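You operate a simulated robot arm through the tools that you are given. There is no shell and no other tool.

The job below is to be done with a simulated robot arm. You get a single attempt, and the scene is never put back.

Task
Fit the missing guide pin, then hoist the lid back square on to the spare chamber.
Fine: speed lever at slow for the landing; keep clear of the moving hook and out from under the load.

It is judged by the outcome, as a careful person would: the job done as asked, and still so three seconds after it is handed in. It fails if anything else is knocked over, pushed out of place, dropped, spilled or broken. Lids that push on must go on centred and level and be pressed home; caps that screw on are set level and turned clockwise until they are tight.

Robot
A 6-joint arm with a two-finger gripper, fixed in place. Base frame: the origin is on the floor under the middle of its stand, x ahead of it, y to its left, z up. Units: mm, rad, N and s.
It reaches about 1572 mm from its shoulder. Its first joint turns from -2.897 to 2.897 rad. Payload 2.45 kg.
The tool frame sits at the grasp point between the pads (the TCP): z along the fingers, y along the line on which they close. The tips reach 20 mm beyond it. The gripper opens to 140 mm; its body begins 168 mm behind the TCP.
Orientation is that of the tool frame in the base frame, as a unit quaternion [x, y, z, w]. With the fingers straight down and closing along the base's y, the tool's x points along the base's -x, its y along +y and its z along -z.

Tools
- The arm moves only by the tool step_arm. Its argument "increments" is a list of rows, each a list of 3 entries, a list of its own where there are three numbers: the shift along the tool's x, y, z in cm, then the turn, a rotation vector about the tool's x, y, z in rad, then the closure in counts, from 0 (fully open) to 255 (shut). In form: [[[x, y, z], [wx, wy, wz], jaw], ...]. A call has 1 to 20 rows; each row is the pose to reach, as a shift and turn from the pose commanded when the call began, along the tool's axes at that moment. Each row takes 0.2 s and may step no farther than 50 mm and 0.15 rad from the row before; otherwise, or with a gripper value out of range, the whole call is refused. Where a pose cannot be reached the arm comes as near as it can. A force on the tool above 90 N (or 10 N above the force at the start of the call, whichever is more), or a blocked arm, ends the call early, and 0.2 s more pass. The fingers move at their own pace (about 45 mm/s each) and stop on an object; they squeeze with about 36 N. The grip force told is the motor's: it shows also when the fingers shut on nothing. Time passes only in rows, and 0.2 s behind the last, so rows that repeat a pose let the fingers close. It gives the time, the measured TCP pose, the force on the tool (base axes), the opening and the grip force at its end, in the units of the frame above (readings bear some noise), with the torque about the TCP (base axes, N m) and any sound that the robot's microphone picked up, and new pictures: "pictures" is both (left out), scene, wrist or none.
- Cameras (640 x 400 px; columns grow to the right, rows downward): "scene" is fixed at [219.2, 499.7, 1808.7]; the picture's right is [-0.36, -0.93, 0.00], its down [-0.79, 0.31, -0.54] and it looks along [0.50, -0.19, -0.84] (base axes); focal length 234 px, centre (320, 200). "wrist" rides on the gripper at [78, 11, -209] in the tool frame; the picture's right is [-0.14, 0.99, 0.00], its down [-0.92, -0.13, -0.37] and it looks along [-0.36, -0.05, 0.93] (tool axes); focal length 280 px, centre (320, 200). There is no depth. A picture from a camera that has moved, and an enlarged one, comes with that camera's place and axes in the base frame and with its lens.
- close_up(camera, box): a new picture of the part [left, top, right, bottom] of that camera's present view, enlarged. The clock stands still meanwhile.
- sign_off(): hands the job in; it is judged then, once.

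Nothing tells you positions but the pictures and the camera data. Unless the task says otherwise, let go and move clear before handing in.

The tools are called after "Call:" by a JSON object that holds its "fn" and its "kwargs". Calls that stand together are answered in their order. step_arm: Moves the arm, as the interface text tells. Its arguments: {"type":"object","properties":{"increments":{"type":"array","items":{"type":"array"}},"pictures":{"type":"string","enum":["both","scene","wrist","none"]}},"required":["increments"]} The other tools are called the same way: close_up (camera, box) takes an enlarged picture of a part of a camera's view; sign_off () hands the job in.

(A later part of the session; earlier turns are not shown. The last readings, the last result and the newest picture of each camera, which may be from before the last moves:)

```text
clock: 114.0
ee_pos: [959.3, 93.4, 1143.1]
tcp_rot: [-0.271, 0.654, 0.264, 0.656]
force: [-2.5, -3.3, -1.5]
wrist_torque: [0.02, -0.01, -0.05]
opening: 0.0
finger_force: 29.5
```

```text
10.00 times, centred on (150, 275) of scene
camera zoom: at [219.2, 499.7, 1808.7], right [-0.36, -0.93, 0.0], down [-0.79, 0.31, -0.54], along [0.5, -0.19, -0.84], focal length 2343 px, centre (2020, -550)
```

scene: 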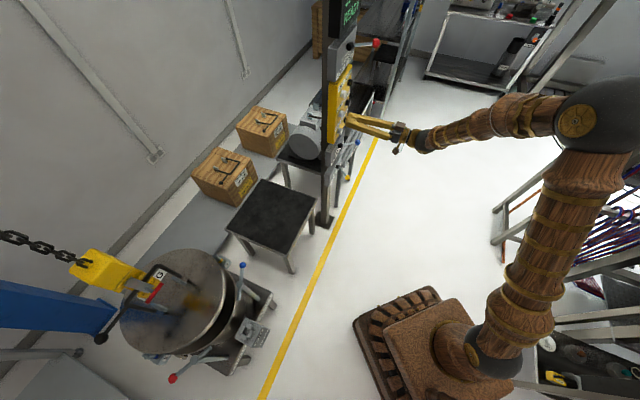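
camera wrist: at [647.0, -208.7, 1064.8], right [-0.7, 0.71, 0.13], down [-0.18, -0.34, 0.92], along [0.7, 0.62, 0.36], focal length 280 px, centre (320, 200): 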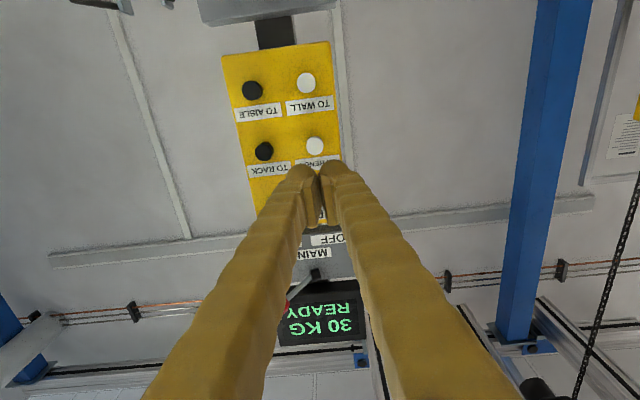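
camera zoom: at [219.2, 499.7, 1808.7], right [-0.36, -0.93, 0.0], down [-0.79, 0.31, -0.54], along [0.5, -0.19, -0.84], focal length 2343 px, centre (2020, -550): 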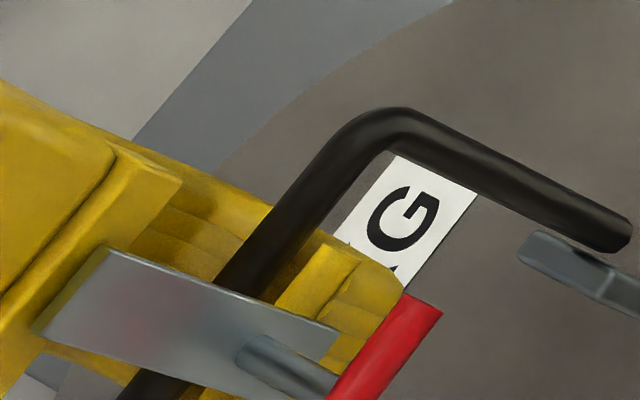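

That light touch already triggered it (about 10 mm of travel). I'll retract at once and re-measure.

Call:
{"fn": "step_arm", "kwargs": {"increments": [[[0, 0, -4.5], [0, 0, 0], 255]], "pictures": "none"}}

Call:
{"fn": "close_up", "kwargs": {"camera": "scene", "box": [120, 255, 180, 295]}}

Call:
{"fn": "close_up", "kwargs": {"camera": "scene", "box": [110, 220, 270, 380]}}

```text
clock: 114.4
ee_pos: [927.4, 62.3, 1142.7]
tcp_rot: [-0.272, 0.653, 0.263, 0.656]
force: [-0.1, 0.8, 0.3]
wrist_torque: [0.04, 0.01, 0.0]
opening: 0.1
finger_force: 29.7
```

```text
10.00 times, centred on (150, 275) of scene
camera zoom: at [219.2, 499.7, 1808.7], right [-0.36, -0.93, 0.0], down [-0.79, 0.31, -0.54], along [0.5, -0.19, -0.84], focal length 2343 px, centre (2020, -550)
```

zoom: 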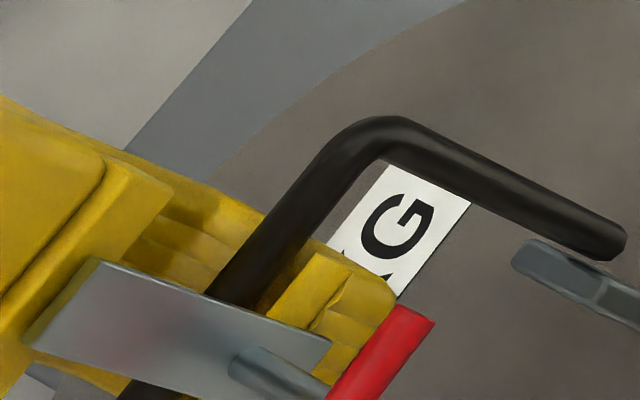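

```text
2.50 times, centred on (190, 300) of scene
camera zoom: at [219.2, 499.7, 1808.7], right [-0.36, -0.93, 0.0], down [-0.79, 0.31, -0.54], along [0.5, -0.19, -0.84], focal length 586 px, centre (645, -50)
```

zoom: 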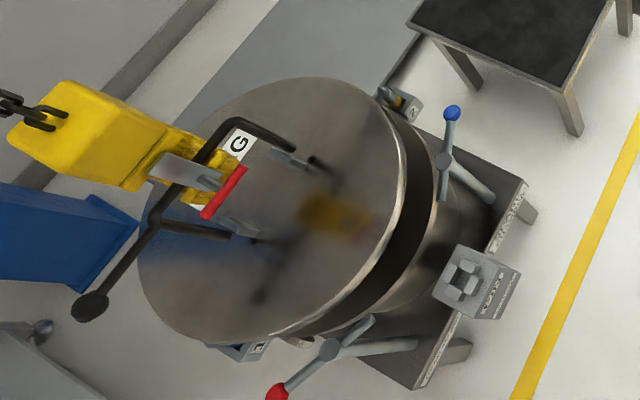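

The lid has moved 13.5 mm, so it is now about 9 mm past centre. I'll shift across to TO RACK and probe gently, retracting within each call so any pulse is short.

Call:
{"fn": "step_arm", "kwargs": {"increments": [[[0, -4.2, 0], [0, 0, 0], 255], [[-0.2, -8.45, 0], [0, 0, 0], 255], [[-0.2, -8.45, 2.5], [0, 0, 0], 255], [[-0.2, -8.45, 2.5], [0, 0, 0], 255]], "pictures": "wrist"}}

Call:
{"fn": "close_up", "kwargs": {"camera": "wrist", "box": [220, 130, 420, 270]}}

Call:
{"fn": "close_up", "kwargs": {"camera": "scene", "box": [325, 80, 385, 130]}}

```text
clock: 115.4
ee_pos: [1003.8, 18.2, 1145.8]
tcp_rot: [-0.272, 0.653, 0.264, 0.655]
force: [0.1, 0.3, 0.5]
wrist_torque: [0.0, -0.02, 0.01]
opening: 0.1
finger_force: 29.0
camera wrist: at [849.0, -121.2, 1066.7], right [-0.7, 0.71, 0.13], down [-0.18, -0.34, 0.92], along [0.7, 0.62, 0.36], focal length 280 px, centre (320, 200)
```

wrist: 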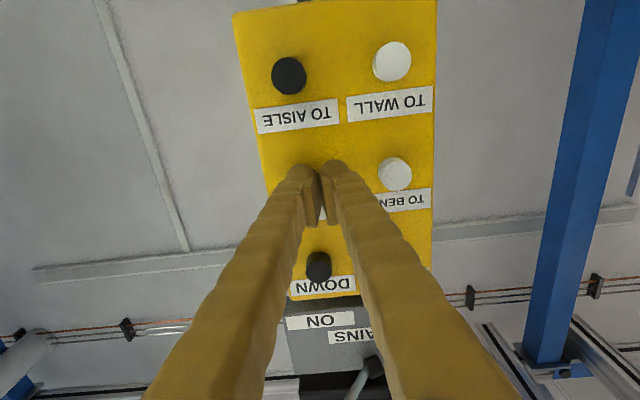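

```text
2.86 times, centred on (320, 200) of wrist
camera zoom: at [849.0, -121.2, 1066.7], right [-0.7, 0.71, 0.13], down [-0.18, -0.34, 0.92], along [0.7, 0.62, 0.36], focal length 801 px, centre (320, 200)
```

zoom: 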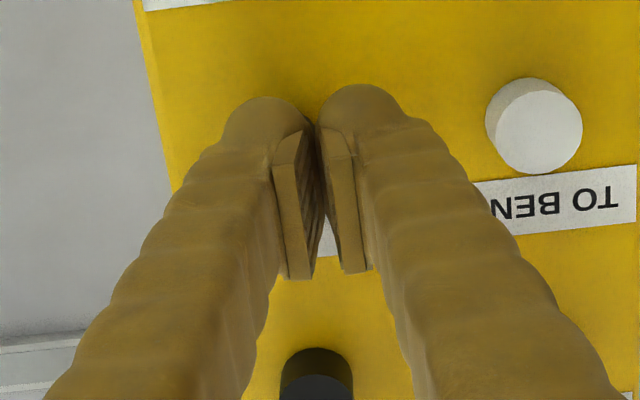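

```text
8.00 times, centred on (355, 105) of scene
camera zoom: at [219.2, 499.7, 1808.7], right [-0.36, -0.93, 0.0], down [-0.79, 0.31, -0.54], along [0.5, -0.19, -0.84], focal length 1874 px, centre (40, 960)
```

zoom: 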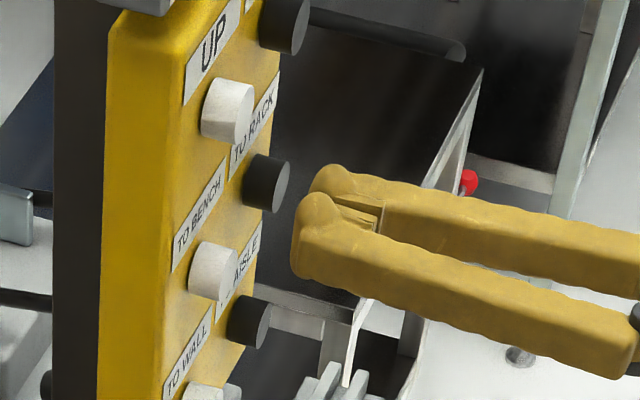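

Call:
{"fn": "step_arm", "kwargs": {"increments": [[[0, 0, 1.4], [0, 0, 0], 255], [[0, 0, 1.75], [0, 0, 0], 255], [[0, 0, 0.3], [0, 0, 0], 255]], "pictures": "none"}}

Call:
{"fn": "close_up", "kwargs": {"camera": "scene", "box": [120, 255, 180, 295]}}

```text
clock: 116.2
ee_pos: [1007.7, 20.5, 1145.5]
tcp_rot: [-0.271, 0.654, 0.264, 0.655]
force: [-0.1, -0.1, 0.2]
wrist_torque: [0.03, 0.02, -0.01]
opening: 0.2
finger_force: 29.0
```

```text
10.00 times, centred on (150, 275) of scene
camera zoom: at [219.2, 499.7, 1808.7], right [-0.36, -0.93, 0.0], down [-0.79, 0.31, -0.54], along [0.5, -0.19, -0.84], focal length 2343 px, centre (2020, -550)
```

zoom: 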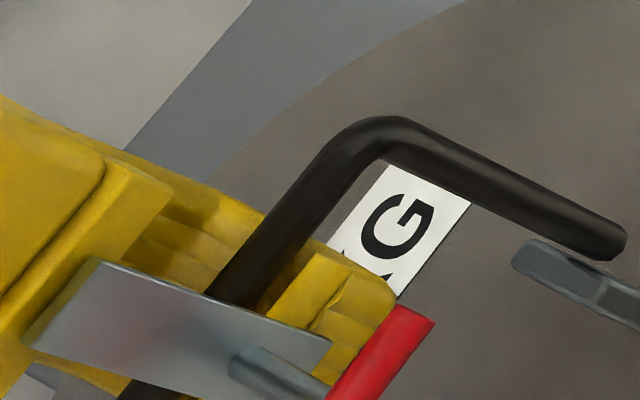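

Call:
{"fn": "step_arm", "kwargs": {"increments": [[[0, 0, 1.3], [0, 0, 0], 255], [[0, 0, 1.6], [0, 0, 0], 255], [[0, 0, 0], [0, 0, 0], 255]], "pictures": "none"}}

Call:
{"fn": "close_up", "kwargs": {"camera": "scene", "box": [120, 255, 180, 295]}}

```text
clock: 117.0
ee_pos: [1007.1, 21.3, 1145.3]
tcp_rot: [-0.272, 0.653, 0.264, 0.655]
force: [0.0, -0.1, 1.5]
wrist_torque: [-0.02, -0.02, 0.0]
opening: 0.0
finger_force: 29.6
```

```text
10.00 times, centred on (150, 275) of scene
camera zoom: at [219.2, 499.7, 1808.7], right [-0.36, -0.93, 0.0], down [-0.79, 0.31, -0.54], along [0.5, -0.19, -0.84], focal length 2343 px, centre (2020, -550)
```

zoom: 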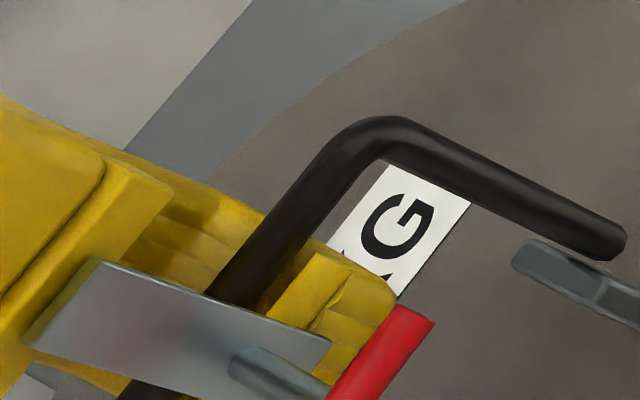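

Call:
{"fn": "step_arm", "kwargs": {"increments": [[[0, 0, 1.5], [0, 0, 0], 255], [[0, 0, 1.8], [0, 0, 0], 255], [[0, 0, 0], [0, 0, 0], 255]], "pictures": "none"}}

Call:
{"fn": "close_up", "kwargs": {"camera": "scene", "box": [120, 255, 180, 295]}}

```text
clock: 117.8
ee_pos: [1007.3, 21.2, 1146.2]
tcp_rot: [-0.272, 0.654, 0.264, 0.655]
force: [-0.5, -0.4, 0.6]
wrist_torque: [-0.03, 0.02, 0.04]
opening: 0.3
finger_force: 28.8
```

```text
10.00 times, centred on (150, 275) of scene
camera zoom: at [219.2, 499.7, 1808.7], right [-0.36, -0.93, 0.0], down [-0.79, 0.31, -0.54], along [0.5, -0.19, -0.84], focal length 2343 px, centre (2020, -550)
```

zoom: 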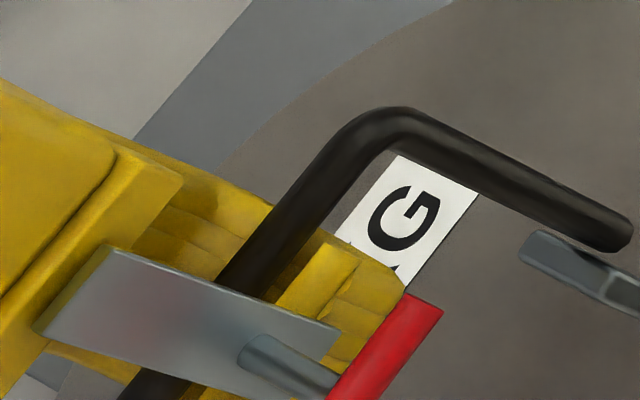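

A controlled 3.7 mm step back. I'll repeat it slightly longer.

Call:
{"fn": "step_arm", "kwargs": {"increments": [[[0, 0, 1.5], [0, 0, 0], 255], [[0, 0, 1.85], [0, 0, 0], 255], [[0, 0, 0], [0, 0, 0], 255]], "pictures": "none"}}

Call:
{"fn": "close_up", "kwargs": {"camera": "scene", "box": [120, 255, 180, 295]}}

```text
clock: 118.6
ee_pos: [1007.9, 21.5, 1147.6]
tcp_rot: [-0.271, 0.654, 0.263, 0.656]
force: [-0.2, -1.0, -0.2]
wrist_torque: [0.01, -0.02, 0.0]
opening: 0.0
finger_force: 29.2
```

```text
10.00 times, centred on (150, 275) of scene
camera zoom: at [219.2, 499.7, 1808.7], right [-0.36, -0.93, 0.0], down [-0.79, 0.31, -0.54], along [0.5, -0.19, -0.84], focal length 2343 px, centre (2020, -550)
```

zoom: 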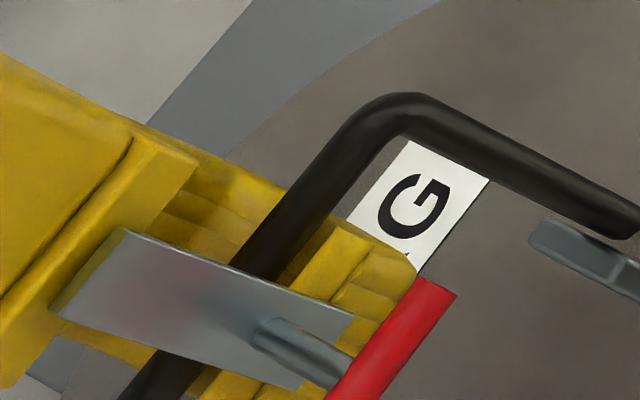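

The lid is now within about 1–2 mm of centre along the travel, well inside the pin clearance. Next is DOWN, at the right column, top row.

Call:
{"fn": "step_arm", "kwargs": {"increments": [[[0, 0, -2], [0, 0, 0], 255], [[-4.8, 0, -2], [0, 0, 0], 255], [[-9.6, 0, -2], [0, 0, 0], 255], [[-9.6, 0, 0], [0, 0, 0], 255], [[-9.6, 0, 0], [0, 0, 0], 255]], "pictures": "wrist"}}

Call:
{"fn": "close_up", "kwargs": {"camera": "wrist", "box": [220, 130, 420, 270]}}

Call:
{"fn": "close_up", "kwargs": {"camera": "scene", "box": [325, 60, 385, 110]}}

```text
clock: 119.8
ee_pos: [1006.0, 22.6, 1242.6]
tcp_rot: [-0.272, 0.653, 0.265, 0.655]
force: [-0.5, -0.1, -0.5]
wrist_torque: [0.06, -0.01, 0.03]
opening: 0.2
finger_force: 29.8
camera wrist: at [851.1, -116.8, 1163.9], right [-0.69, 0.71, 0.13], down [-0.18, -0.34, 0.92], along [0.7, 0.62, 0.36], focal length 280 px, centre (320, 200)
```

wrist: 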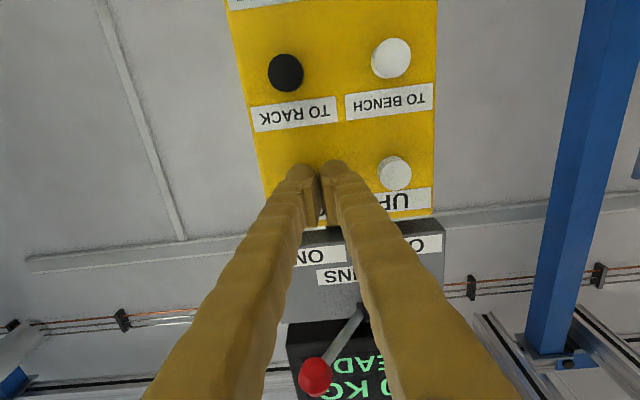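

```text
2.86 times, centred on (320, 200) of wrist
camera zoom: at [851.1, -116.8, 1163.9], right [-0.69, 0.71, 0.13], down [-0.18, -0.34, 0.92], along [0.7, 0.62, 0.36], focal length 801 px, centre (320, 200)
```

zoom: 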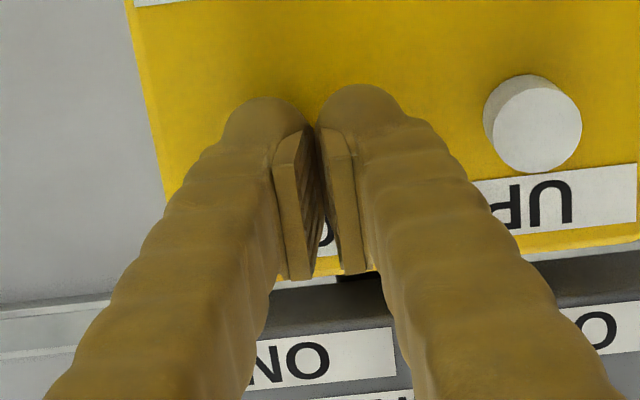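

```text
8.00 times, centred on (355, 85) of scene
camera zoom: at [219.2, 499.7, 1808.7], right [-0.36, -0.93, 0.0], down [-0.79, 0.31, -0.54], along [0.5, -0.19, -0.84], focal length 1874 px, centre (40, 1120)
```

zoom: 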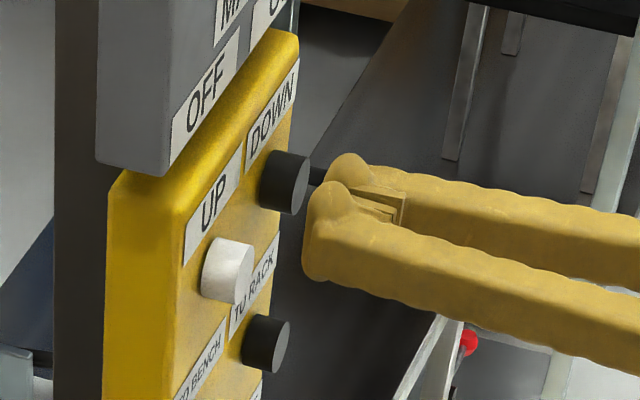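

I'll lower about 20 mm first with a short press, then check.

Call:
{"fn": "step_arm", "kwargs": {"increments": [[[0, 0, 1.5], [0, 0, 0], 255], [[0, 0, 2.1], [0, 0, 0], 255], [[0, 0, 2.1], [0, 0, 0], 255], [[0, 0, 2.1], [0, 0, 0], 255], [[0, 0, 2.1], [0, 0, 0], 255], [[0, 0, 0], [0, 0, 0], 255]], "pictures": "both"}}

Call:
{"fn": "close_up", "kwargs": {"camera": "scene", "box": [120, 255, 180, 295]}}

Call:
{"fn": "close_up", "kwargs": {"camera": "scene", "box": [110, 220, 270, 380]}}

```text
clock: 121.2
ee_pos: [1006.8, 22.9, 1242.6]
tcp_rot: [-0.271, 0.653, 0.264, 0.655]
force: [0.5, -1.4, 1.0]
wrist_torque: [-0.02, 0.01, 0.01]
opening: 0.0
finger_force: 29.2
camera wrist: at [851.2, -116.7, 1163.3], right [-0.69, 0.71, 0.13], down [-0.18, -0.34, 0.92], along [0.7, 0.62, 0.36], focal length 280 px, centre (320, 200)
```

scene: 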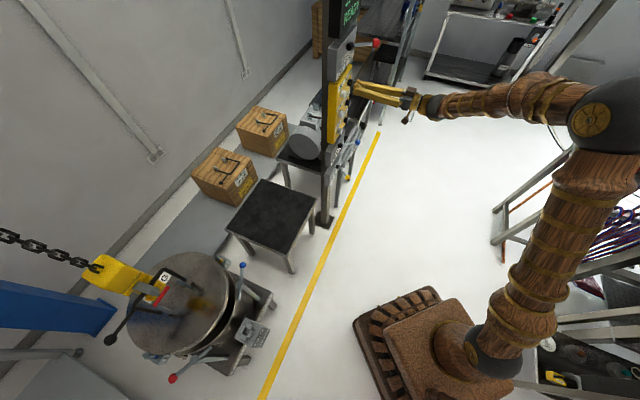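
wrist: 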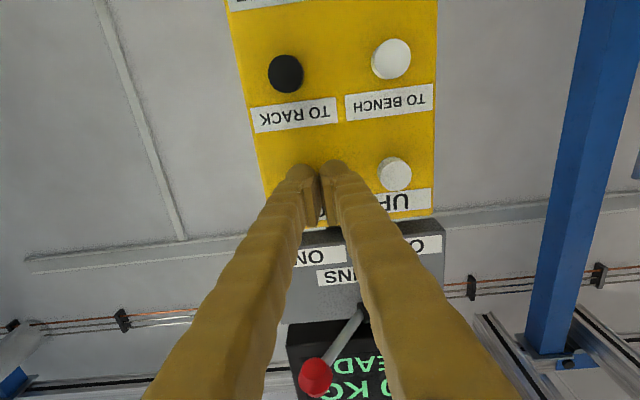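

```text
10.00 times, centred on (150, 275) of scene
camera zoom: at [219.2, 499.7, 1808.7], right [-0.36, -0.93, 0.0], down [-0.79, 0.31, -0.54], along [0.5, -0.19, -0.84], focal length 2343 px, centre (2020, -550)
```

zoom: 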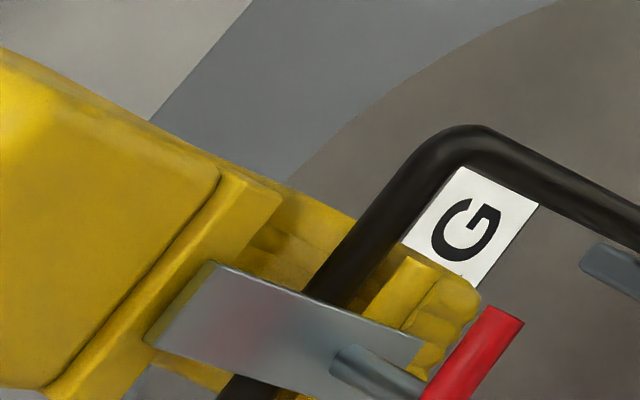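

```text
2.50 times, centred on (190, 300) of scene
camera zoom: at [219.2, 499.7, 1808.7], right [-0.36, -0.93, 0.0], down [-0.79, 0.31, -0.54], along [0.5, -0.19, -0.84], focal length 586 px, centre (645, -50)
```

zoom: 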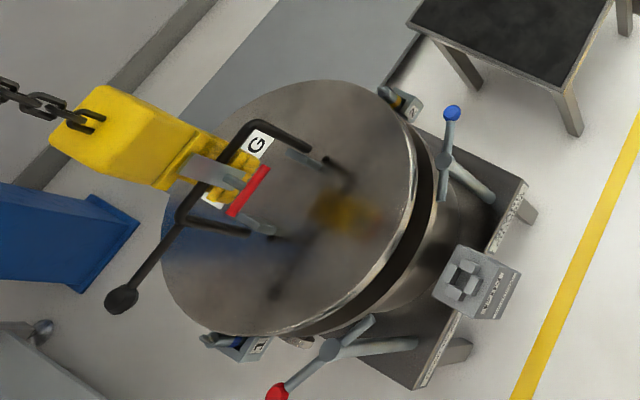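

The lid came down further than expected, about 48 mm. I'll check the load display and look at the pins.

Call:
{"fn": "close_up", "kwargs": {"camera": "wrist", "box": [280, 300, 440, 400]}}

Call:
{"fn": "close_up", "kwargs": {"camera": "scene", "box": [320, 0, 390, 60]}}

Call:
{"fn": "close_up", "kwargs": {"camera": "scene", "box": [200, 245, 250, 285]}}

Call:
{"fn": "close_up", "kwargs": {"camera": "scene", "box": [145, 325, 205, 365]}}

```text
4.00 times, centred on (360, 350) of wrist
camera zoom: at [851.2, -116.7, 1163.3], right [-0.69, 0.71, 0.13], down [-0.18, -0.34, 0.92], along [0.7, 0.62, 0.36], focal length 1122 px, centre (160, -400)
```

zoom: 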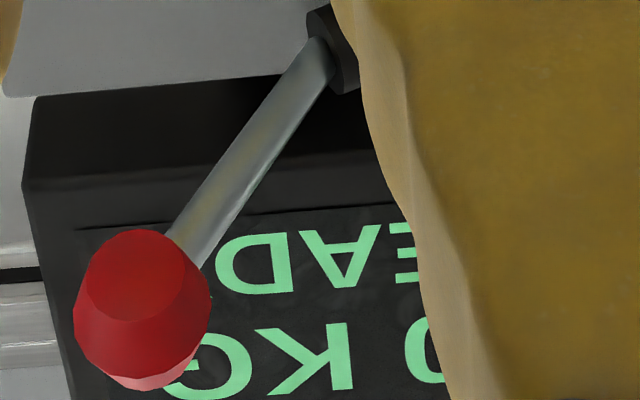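

```text
6.67 times, centred on (355, 30) of scene
camera zoom: at [219.2, 499.7, 1808.7], right [-0.36, -0.93, 0.0], down [-0.79, 0.31, -0.54], along [0.5, -0.19, -0.84], focal length 1562 px, centre (87, 1333)
```

zoom: 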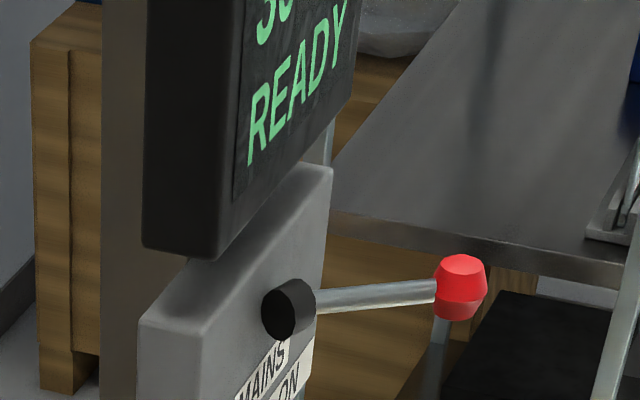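

```text
10.00 times, centred on (225, 265) of scene
camera zoom: at [219.2, 499.7, 1808.7], right [-0.36, -0.93, 0.0], down [-0.79, 0.31, -0.54], along [0.5, -0.19, -0.84], focal length 2343 px, centre (1270, -450)
```

zoom: 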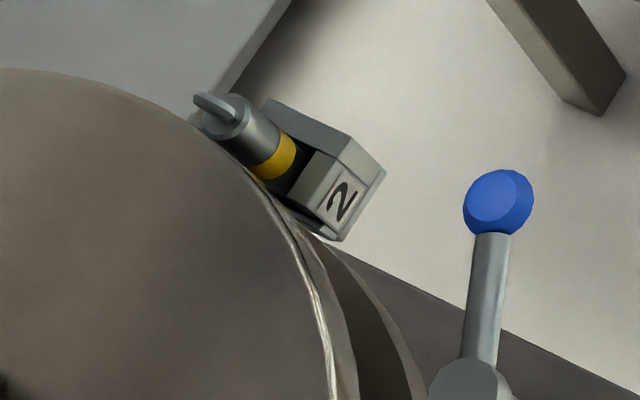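

```text
10.00 times, centred on (175, 345) of scene
camera zoom: at [219.2, 499.7, 1808.7], right [-0.36, -0.93, 0.0], down [-0.79, 0.31, -0.54], along [0.5, -0.19, -0.84], focal length 2343 px, centre (1770, -1250)
```

zoom: 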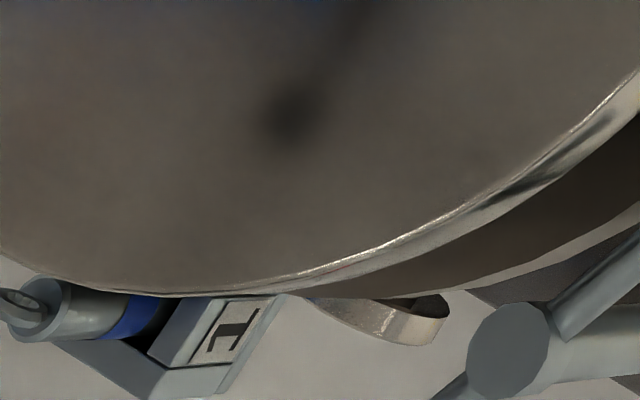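

The display still shows 30 KG, so the lid hangs freely and has passed the pin tops. Before landing I'll verify from the aisle vantage that it sits between both pins.

Call:
{"fn": "step_arm", "kwargs": {"increments": [[[0, 0, -5], [0, 0, 0], 255], [[0, 0, -10], [0, 0, 0], 255], [[0, 0, -15], [0, 0, 0], 255], [[0, 0, -20], [0, 0, 0], 255]], "pictures": "none"}}

Call:
{"fn": "step_arm", "kwargs": {"increments": [[[0.6, 4.48, 1.41], [-0.013, 0.0344, -0.0083], 255], [[1.19, 8.96, 2.82], [-0.026, 0.0688, -0.0167], 255], [[1.79, 13.45, 4.23], [-0.039, 0.1033, -0.025], 255], [[2.39, 17.93, 5.64], [-0.052, 0.1377, -0.0333], 255], [[2.98, 22.41, 7.06], [-0.065, 0.1721, -0.0417], 255], [[3.58, 26.89, 8.47], [-0.078, 0.2065, -0.05], 255], [[4.18, 31.37, 9.88], [-0.091, 0.2409, -0.0583], 255], [[4.77, 35.85, 11.29], [-0.104, 0.2753, -0.0667], 255], [[5.37, 40.34, 12.7], [-0.117, 0.3098, -0.075], 255], [[5.97, 44.82, 14.11], [-0.13, 0.3442, -0.0833], 255], [[6.56, 49.3, 15.52], [-0.143, 0.3786, -0.0917], 255], [[7.16, 53.78, 16.93], [-0.156, 0.413, -0.1], 255], [[7.76, 58.26, 18.34], [-0.169, 0.4474, -0.1083], 255], [[8.35, 62.74, 19.76], [-0.182, 0.4818, -0.1167], 255], [[8.95, 67.23, 21.17], [-0.195, 0.5163, -0.125], 255], [[9.55, 71.71, 22.58], [-0.208, 0.5507, -0.1333], 255], [[10.14, 76.19, 23.99], [-0.221, 0.5851, -0.1417], 255], [[10.74, 80.67, 25.4], [-0.234, 0.6195, -0.15], 255], [[10.74, 80.67, 25.4], [-0.234, 0.6195, -0.15], 255]], "pictures": "wrist"}}

Call:
{"fn": "close_up", "kwargs": {"camera": "wrist", "box": [210, 0, 490, 180]}}

```text
clock: 122.2
ee_pos: [864.5, -117.9, 1241.9]
tcp_rot: [-0.271, 0.653, 0.265, 0.655]
force: [0.0, 0.5, -0.3]
wrist_torque: [-0.03, -0.01, 0.0]
opening: 0.0
finger_force: 29.3
```

```text
clock: 126.2
ee_pos: [479.4, 634.5, 1125.4]
tcp_rot: [-0.46, 0.765, 0.194, 0.408]
force: [0.5, 1.0, 0.9]
wrist_torque: [-0.01, -0.01, 0.03]
opening: 0.0
finger_force: 29.5
camera wrist: at [357.8, 456.7, 1184.8], right [-0.82, 0.57, 0.03], down [0.17, 0.19, 0.97], along [0.55, 0.8, -0.25], focal length 280 px, centre (320, 200)
```

wrist: 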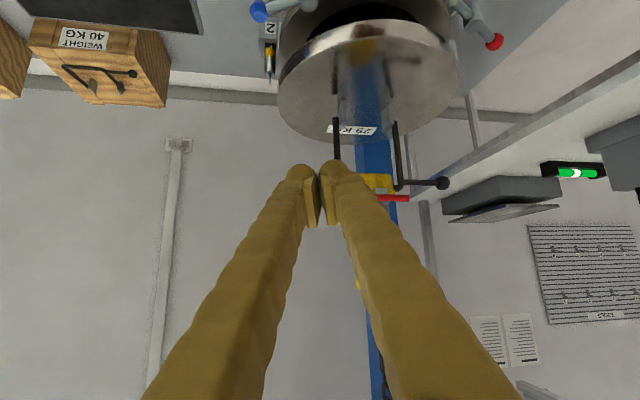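

```text
2.22 times, centred on (350, 90) of wrist
camera zoom: at [357.8, 456.7, 1184.8], right [-0.82, 0.57, 0.03], down [0.17, 0.19, 0.97], along [0.55, 0.8, -0.25], focal length 623 px, centre (253, 444)
```

zoom: 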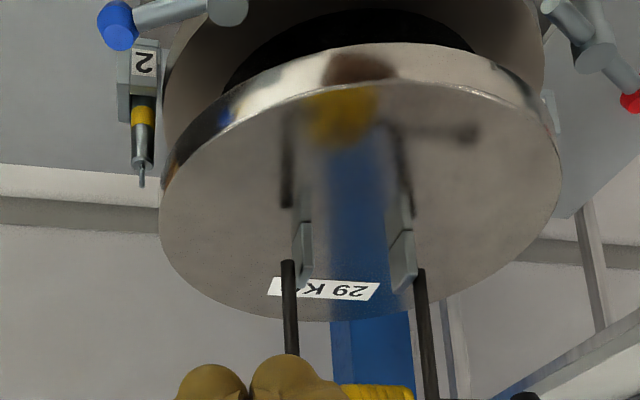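

The lid sits centred between the pins to within a few millimetres, and is level. I'll return to the panel and lower it in short steps, watching the load.

Call:
{"fn": "step_arm", "kwargs": {"increments": [[[1.23, -4.0, -2.23], [0.013, -0.0344, 0.0083], 255], [[2.47, -8.0, -4.45], [0.026, -0.0688, 0.0167], 255], [[3.7, -12.0, -6.68], [0.039, -0.1033, 0.025], 255], [[4.94, -15.99, -8.91], [0.052, -0.1377, 0.0333], 255], [[6.17, -19.99, -11.13], [0.065, -0.1721, 0.0417], 255], [[7.41, -23.99, -13.36], [0.078, -0.2065, 0.05], 255], [[8.64, -27.99, -15.59], [0.091, -0.2409, 0.0583], 255], [[9.88, -31.99, -17.81], [0.104, -0.2753, 0.0667], 255], [[11.11, -35.99, -20.04], [0.117, -0.3098, 0.075], 255], [[12.34, -39.98, -22.27], [0.13, -0.3442, 0.0833], 255], [[13.58, -43.98, -24.49], [0.143, -0.3786, 0.0917], 255], [[14.81, -47.98, -26.72], [0.156, -0.413, 0.1], 255], [[16.05, -51.98, -28.95], [0.169, -0.4474, 0.1083], 255], [[17.28, -55.98, -31.17], [0.182, -0.4818, 0.1167], 255], [[18.52, -59.98, -33.4], [0.195, -0.5163, 0.125], 255], [[19.75, -63.97, -35.63], [0.208, -0.5507, 0.1333], 255], [[20.99, -67.97, -37.85], [0.221, -0.5851, 0.1417], 255], [[22.22, -71.97, -40.08], [0.234, -0.6195, 0.15], 255], [[22.22, -71.97, -40.08], [0.234, -0.6195, 0.15], 255]], "pictures": "none"}}

Call:
{"fn": "close_up", "kwargs": {"camera": "wrist", "box": [160, 60, 480, 300]}}

Call:
{"fn": "close_up", "kwargs": {"camera": "wrist", "box": [240, 240, 440, 380]}}

```text
clock: 130.2
ee_pos: [867.2, -119.8, 1242.5]
tcp_rot: [-0.272, 0.653, 0.265, 0.655]
force: [0.0, -0.2, -1.0]
wrist_torque: [0.02, 0.01, 0.0]
opening: 0.1
finger_force: 29.7
```

```text
1.67 times, centred on (320, 180) of wrist
camera zoom: at [710.5, -258.2, 1163.2], right [-0.7, 0.71, 0.13], down [-0.18, -0.34, 0.92], along [0.7, 0.62, 0.37], focal length 467 px, centre (320, 233)
```

zoom: 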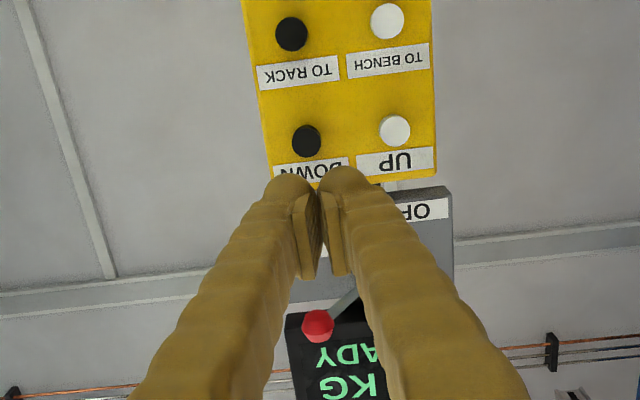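

```text
2.86 times, centred on (340, 310) of wrist
camera zoom: at [710.5, -258.2, 1163.2], right [-0.7, 0.71, 0.13], down [-0.18, -0.34, 0.92], along [0.7, 0.62, 0.37], focal length 801 px, centre (263, -114)
```

zoom: 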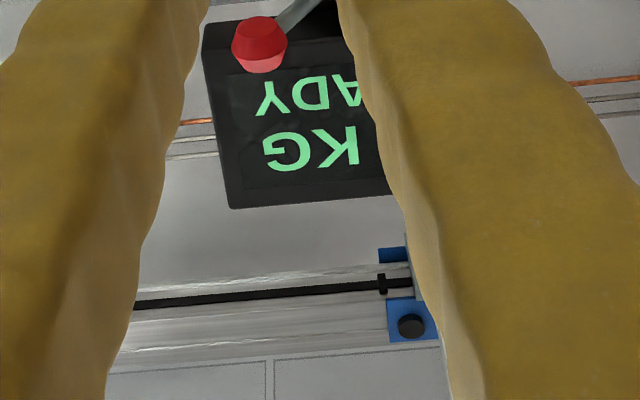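

Call:
{"fn": "step_arm", "kwargs": {"increments": [[[0, 0, 5], [0, 0, 0], 255], [[0, 0.1, 10], [0, 0, 0], 255], [[0, 0.1, 15], [0, 0, 0], 255], [[0, 0.1, 20], [0, 0, 0], 255], [[0, 0.1, 20], [0, 0, 0], 255]], "pictures": "none"}}

Call:
{"fn": "close_up", "kwargs": {"camera": "wrist", "box": [220, 130, 420, 270]}}

Call:
{"fn": "close_up", "kwargs": {"camera": "scene", "box": [140, 255, 200, 295]}}

```text
clock: 131.4
ee_pos: [1007.1, 23.7, 1241.5]
tcp_rot: [-0.271, 0.654, 0.264, 0.656]
force: [-1.1, -0.3, 0.5]
wrist_torque: [0.0, 0.0, 0.02]
opening: 0.4
finger_force: 29.5
```

```text
2.86 times, centred on (320, 200) of wrist
camera zoom: at [852.8, -116.6, 1163.2], right [-0.69, 0.71, 0.13], down [-0.18, -0.34, 0.92], along [0.7, 0.62, 0.36], focal length 801 px, centre (320, 200)
```

zoom: 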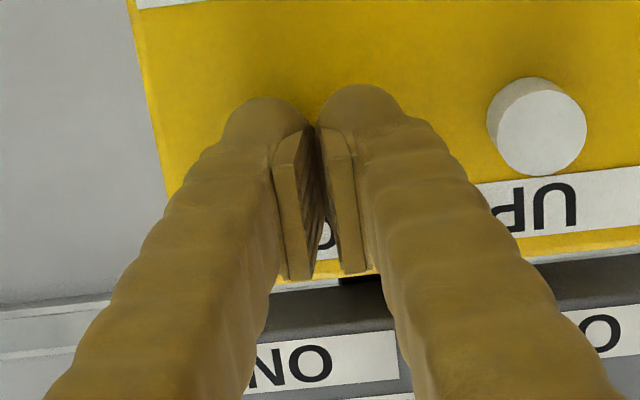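

```text
10.00 times, centred on (170, 275) of scene
camera zoom: at [219.2, 499.7, 1808.7], right [-0.36, -0.93, 0.0], down [-0.79, 0.31, -0.54], along [0.5, -0.19, -0.84], focal length 2343 px, centre (1820, -550)
```

zoom: 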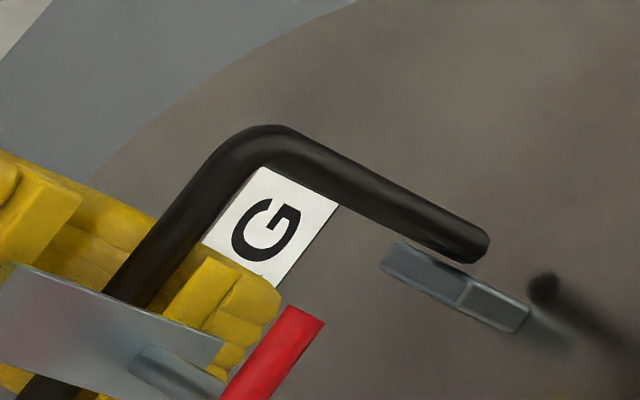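

Call:
{"fn": "step_arm", "kwargs": {"increments": [[[0, 0, 1.5], [0, 0, 0], 255], [[0, 0, 2.0], [0, 0, 0], 255], [[0, 0, 0], [0, 0, 0], 255]], "pictures": "none"}}

Call:
{"fn": "close_up", "kwargs": {"camera": "scene", "box": [140, 255, 200, 295]}}

Call:
{"fn": "close_up", "kwargs": {"camera": "scene", "box": [330, 0, 370, 30]}}

Call:
{"fn": "close_up", "kwargs": {"camera": "scene", "box": [200, 245, 250, 285]}}

```text
clock: 132.2
ee_pos: [1009.9, 23.3, 1243.8]
tcp_rot: [-0.271, 0.653, 0.264, 0.656]
force: [0.7, 0.3, 0.4]
wrist_torque: [0.01, -0.07, 0.0]
opening: 0.0
finger_force: 29.7
```

```text
10.00 times, centred on (170, 275) of scene
camera zoom: at [219.2, 499.7, 1808.7], right [-0.36, -0.93, 0.0], down [-0.79, 0.31, -0.54], along [0.5, -0.19, -0.84], focal length 2343 px, centre (1820, -550)
```

zoom: 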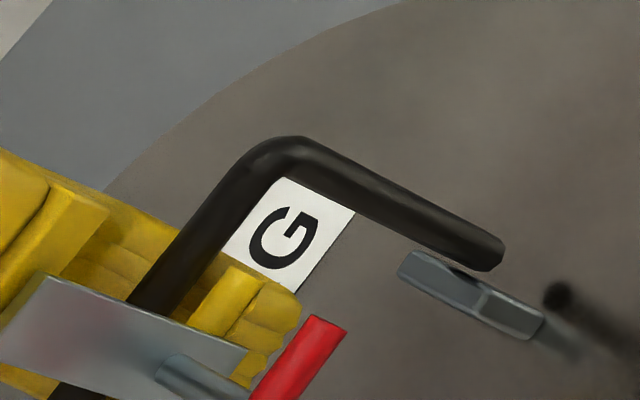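

```text
13.33 times, centred on (350, 15) of scene
camera zoom: at [219.2, 499.7, 1808.7], right [-0.36, -0.93, 0.0], down [-0.79, 0.31, -0.54], along [0.5, -0.19, -0.84], focal length 3124 px, centre (-80, 2667)
```

zoom: 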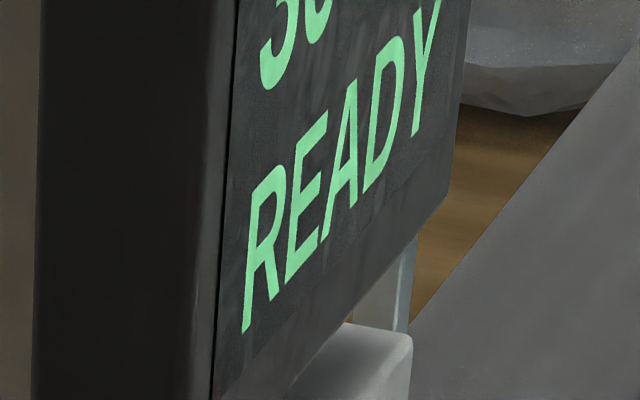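

```text
10.00 times, centred on (225, 265) of scene
camera zoom: at [219.2, 499.7, 1808.7], right [-0.36, -0.93, 0.0], down [-0.79, 0.31, -0.54], along [0.5, -0.19, -0.84], focal length 2343 px, centre (1270, -450)
```

zoom: 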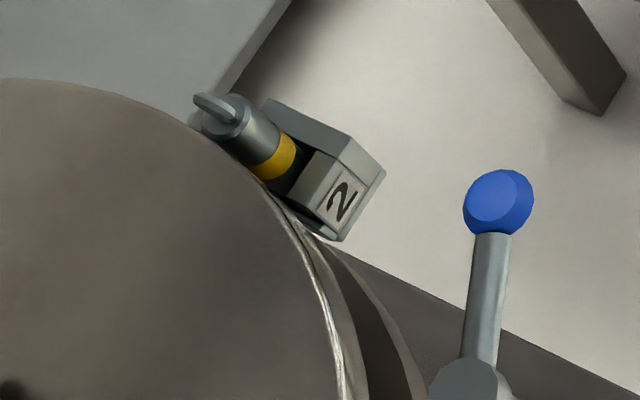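

The load is steady at 30 KG and pin 2 is undisturbed as the lid passes it. I'll continue lowering in steps.

Call:
{"fn": "step_arm", "kwargs": {"increments": [[[0, 0, 1.5], [0, 0, 0], 255], [[0, 0, 2.0], [0, 0, 0], 255], [[0, 0, 2.0], [0, 0, 0], 255], [[0, 0, 2.0], [0, 0, 0], 255], [[0, 0, 0], [0, 0, 0], 255]], "pictures": "none"}}

Call:
{"fn": "close_up", "kwargs": {"camera": "scene", "box": [140, 255, 200, 295]}}

Call:
{"fn": "close_up", "kwargs": {"camera": "scene", "box": [330, 0, 370, 30]}}

Call:
{"fn": "close_up", "kwargs": {"camera": "scene", "box": [110, 220, 270, 380]}}

```text
clock: 133.4
ee_pos: [1007.3, 24.1, 1243.6]
tcp_rot: [-0.272, 0.653, 0.264, 0.656]
force: [0.5, 0.0, 0.8]
wrist_torque: [0.0, -0.03, 0.01]
opening: 0.0
finger_force: 29.5
```

```text
10.00 times, centred on (170, 275) of scene
camera zoom: at [219.2, 499.7, 1808.7], right [-0.36, -0.93, 0.0], down [-0.79, 0.31, -0.54], along [0.5, -0.19, -0.84], focal length 2343 px, centre (1820, -550)
```

zoom: 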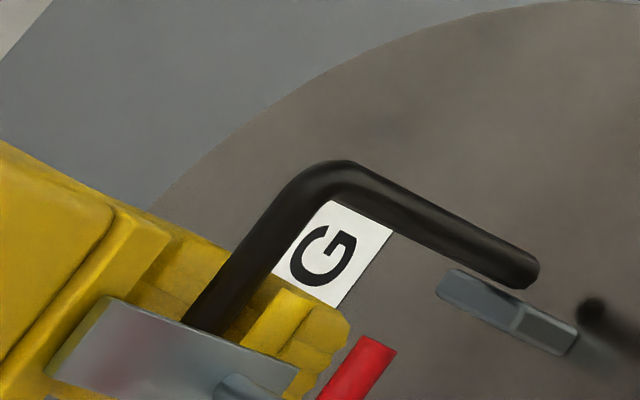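

```text
13.33 times, centred on (350, 15) of scene
camera zoom: at [219.2, 499.7, 1808.7], right [-0.36, -0.93, 0.0], down [-0.79, 0.31, -0.54], along [0.5, -0.19, -0.84], focal length 3124 px, centre (-80, 2667)
```

zoom: 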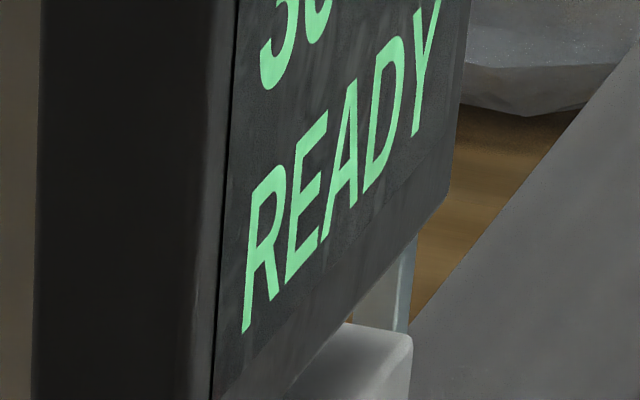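

```text
2.50 times, centred on (190, 300) of scene
camera zoom: at [219.2, 499.7, 1808.7], right [-0.36, -0.93, 0.0], down [-0.79, 0.31, -0.54], along [0.5, -0.19, -0.84], focal length 586 px, centre (645, -50)
```

zoom: 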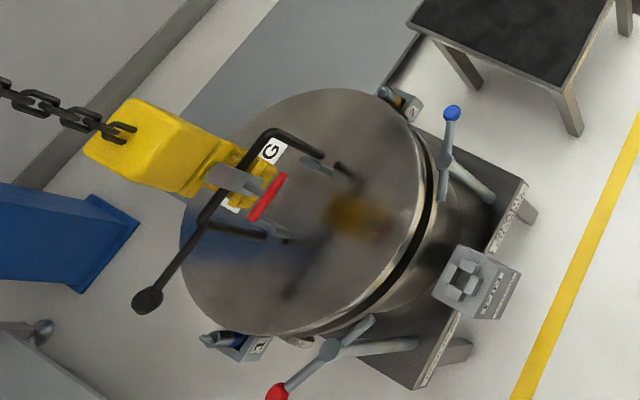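

It is descending cleanly and concentric with the rim, with the load at 30 KG. I'll continue.

Call:
{"fn": "step_arm", "kwargs": {"increments": [[[0, 0, 1.5], [0, 0, 0], 255], [[0, 0, 2.0], [0, 0, 0], 255], [[0, 0, 2.0], [0, 0, 0], 255], [[0, 0, 0], [0, 0, 0], 255]], "pictures": "none"}}

Call:
{"fn": "close_up", "kwargs": {"camera": "scene", "box": [140, 255, 200, 295]}}

Call:
{"fn": "close_up", "kwargs": {"camera": "scene", "box": [330, 0, 370, 30]}}

Call:
{"fn": "close_up", "kwargs": {"camera": "scene", "box": [140, 240, 260, 370]}}

```text
clock: 134.4
ee_pos: [1009.5, 23.7, 1242.3]
tcp_rot: [-0.271, 0.653, 0.264, 0.655]
force: [0.0, -0.7, -1.0]
wrist_torque: [-0.01, 0.01, -0.05]
opening: 0.0
finger_force: 29.3
```

```text
10.00 times, centred on (170, 275) of scene
camera zoom: at [219.2, 499.7, 1808.7], right [-0.36, -0.93, 0.0], down [-0.79, 0.31, -0.54], along [0.5, -0.19, -0.84], focal length 2343 px, centre (1820, -550)
```

zoom: 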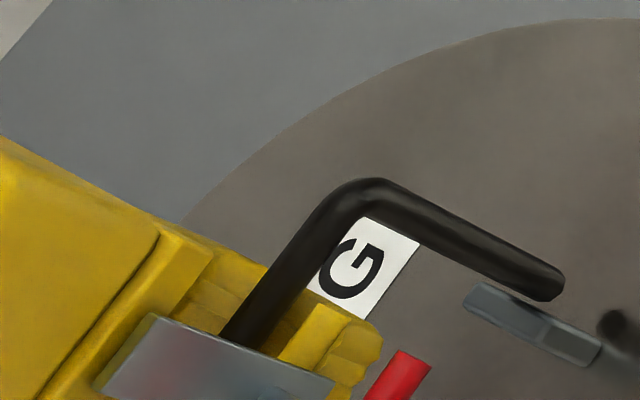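

```text
13.33 times, centred on (350, 15) of scene
camera zoom: at [219.2, 499.7, 1808.7], right [-0.36, -0.93, 0.0], down [-0.79, 0.31, -0.54], along [0.5, -0.19, -0.84], focal length 3124 px, centre (-80, 2667)
```

zoom: 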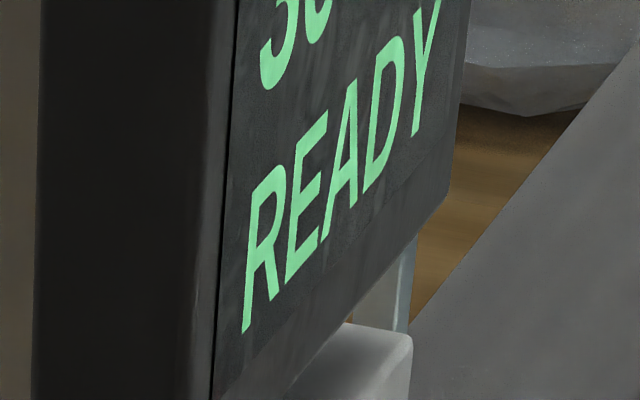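

```text
3.08 times, centred on (200, 305) of scene
camera zoom: at [219.2, 499.7, 1808.7], right [-0.36, -0.93, 0.0], down [-0.79, 0.31, -0.54], along [0.5, -0.19, -0.84], focal length 721 px, centre (689, -123)
```

zoom: 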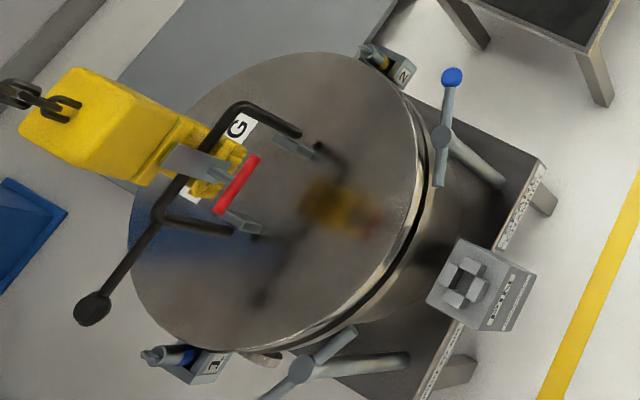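

Call:
{"fn": "step_arm", "kwargs": {"increments": [[[0, 0, 1.5], [0, 0, 0], 255], [[0, 0, 2.0], [0, 0, 0], 255], [[0, 0, 0], [0, 0, 0], 255]], "pictures": "none"}}

Call:
{"fn": "close_up", "kwargs": {"camera": "scene", "box": [140, 255, 200, 295]}}

Call:
{"fn": "close_up", "kwargs": {"camera": "scene", "box": [330, 0, 370, 30]}}

Call:
{"fn": "close_up", "kwargs": {"camera": "scene", "box": [180, 250, 250, 350]}}

```text
clock: 135.2
ee_pos: [1009.9, 21.1, 1243.2]
tcp_rot: [-0.271, 0.653, 0.264, 0.655]
force: [-0.2, 0.3, -0.2]
wrist_torque: [0.0, 0.0, 0.02]
opening: 0.0
finger_force: 29.7
```

```text
10.00 times, centred on (170, 275) of scene
camera zoom: at [219.2, 499.7, 1808.7], right [-0.36, -0.93, 0.0], down [-0.79, 0.31, -0.54], along [0.5, -0.19, -0.84], focal length 2343 px, centre (1820, -550)
```

zoom: 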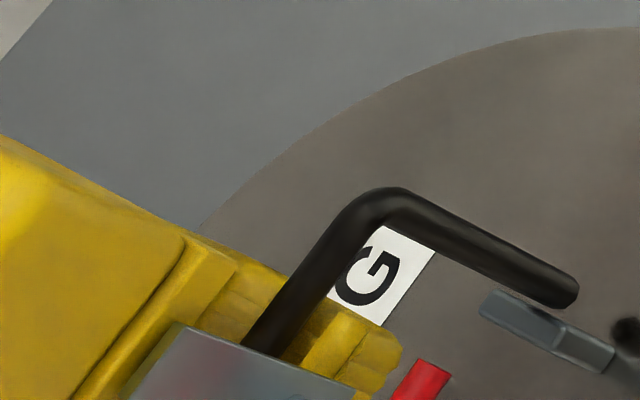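

```text
13.33 times, centred on (350, 15) of scene
camera zoom: at [219.2, 499.7, 1808.7], right [-0.36, -0.93, 0.0], down [-0.79, 0.31, -0.54], along [0.5, -0.19, -0.84], focal length 3124 px, centre (-80, 2667)
```

zoom: 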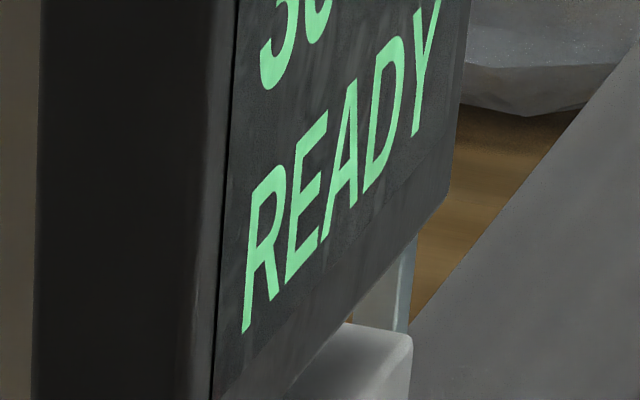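

```text
4.00 times, centred on (215, 300) of scene
camera zoom: at [219.2, 499.7, 1808.7], right [-0.36, -0.93, 0.0], down [-0.79, 0.31, -0.54], along [0.5, -0.19, -0.84], focal length 937 px, centre (740, -200)
```

zoom: 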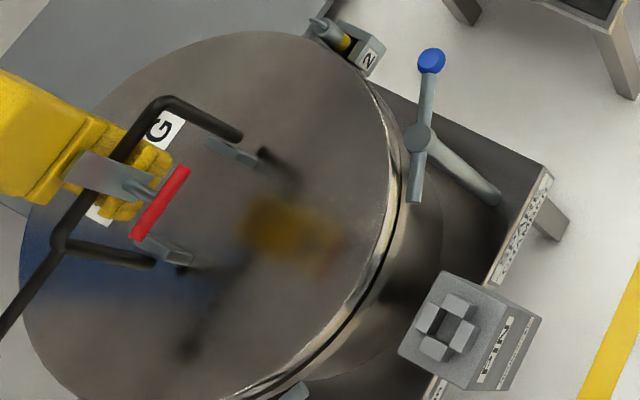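

Only a thin gap is left. I'll do another short pulse.

Call:
{"fn": "step_arm", "kwargs": {"increments": [[[0, 0, 1.5], [0, 0, 0], 255], [[0, 0, 2.0], [0, 0, 0], 255], [[0, 0, 0], [0, 0, 0], 255]], "pictures": "none"}}

Call:
{"fn": "close_up", "kwargs": {"camera": "scene", "box": [140, 255, 200, 295]}}

Call:
{"fn": "close_up", "kwargs": {"camera": "scene", "box": [330, 0, 370, 30]}}

Call:
{"fn": "close_up", "kwargs": {"camera": "scene", "box": [180, 250, 250, 350]}}

```text
clock: 136.0
ee_pos: [1007.8, 21.7, 1242.7]
tcp_rot: [-0.271, 0.654, 0.264, 0.656]
force: [-0.4, -0.1, 0.1]
wrist_torque: [-0.02, 0.02, -0.02]
opening: 0.0
finger_force: 29.5
```

```text
10.00 times, centred on (170, 275) of scene
camera zoom: at [219.2, 499.7, 1808.7], right [-0.36, -0.93, 0.0], down [-0.79, 0.31, -0.54], along [0.5, -0.19, -0.84], focal length 2343 px, centre (1820, -550)
```

zoom: 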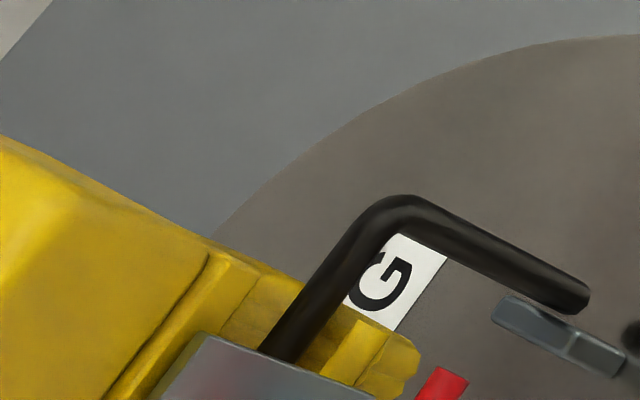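

```text
13.33 times, centred on (350, 15) of scene
camera zoom: at [219.2, 499.7, 1808.7], right [-0.36, -0.93, 0.0], down [-0.79, 0.31, -0.54], along [0.5, -0.19, -0.84], focal length 3124 px, centre (-80, 2667)
```

zoom: 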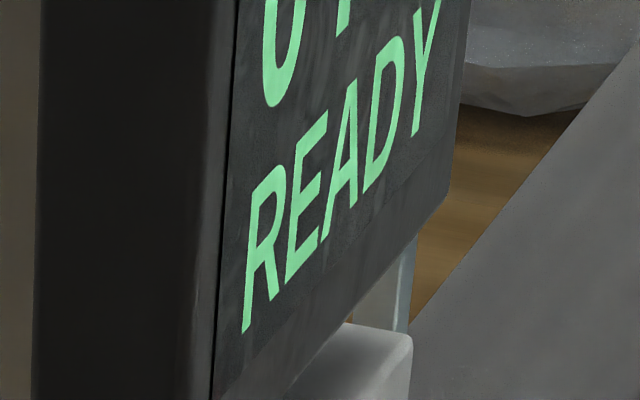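

```text
4.00 times, centred on (215, 300) of scene
camera zoom: at [219.2, 499.7, 1808.7], right [-0.36, -0.93, 0.0], down [-0.79, 0.31, -0.54], along [0.5, -0.19, -0.84], focal length 937 px, centre (740, -200)
```

zoom: 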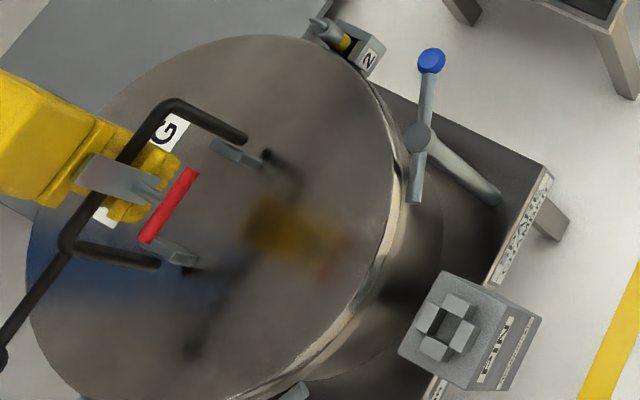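

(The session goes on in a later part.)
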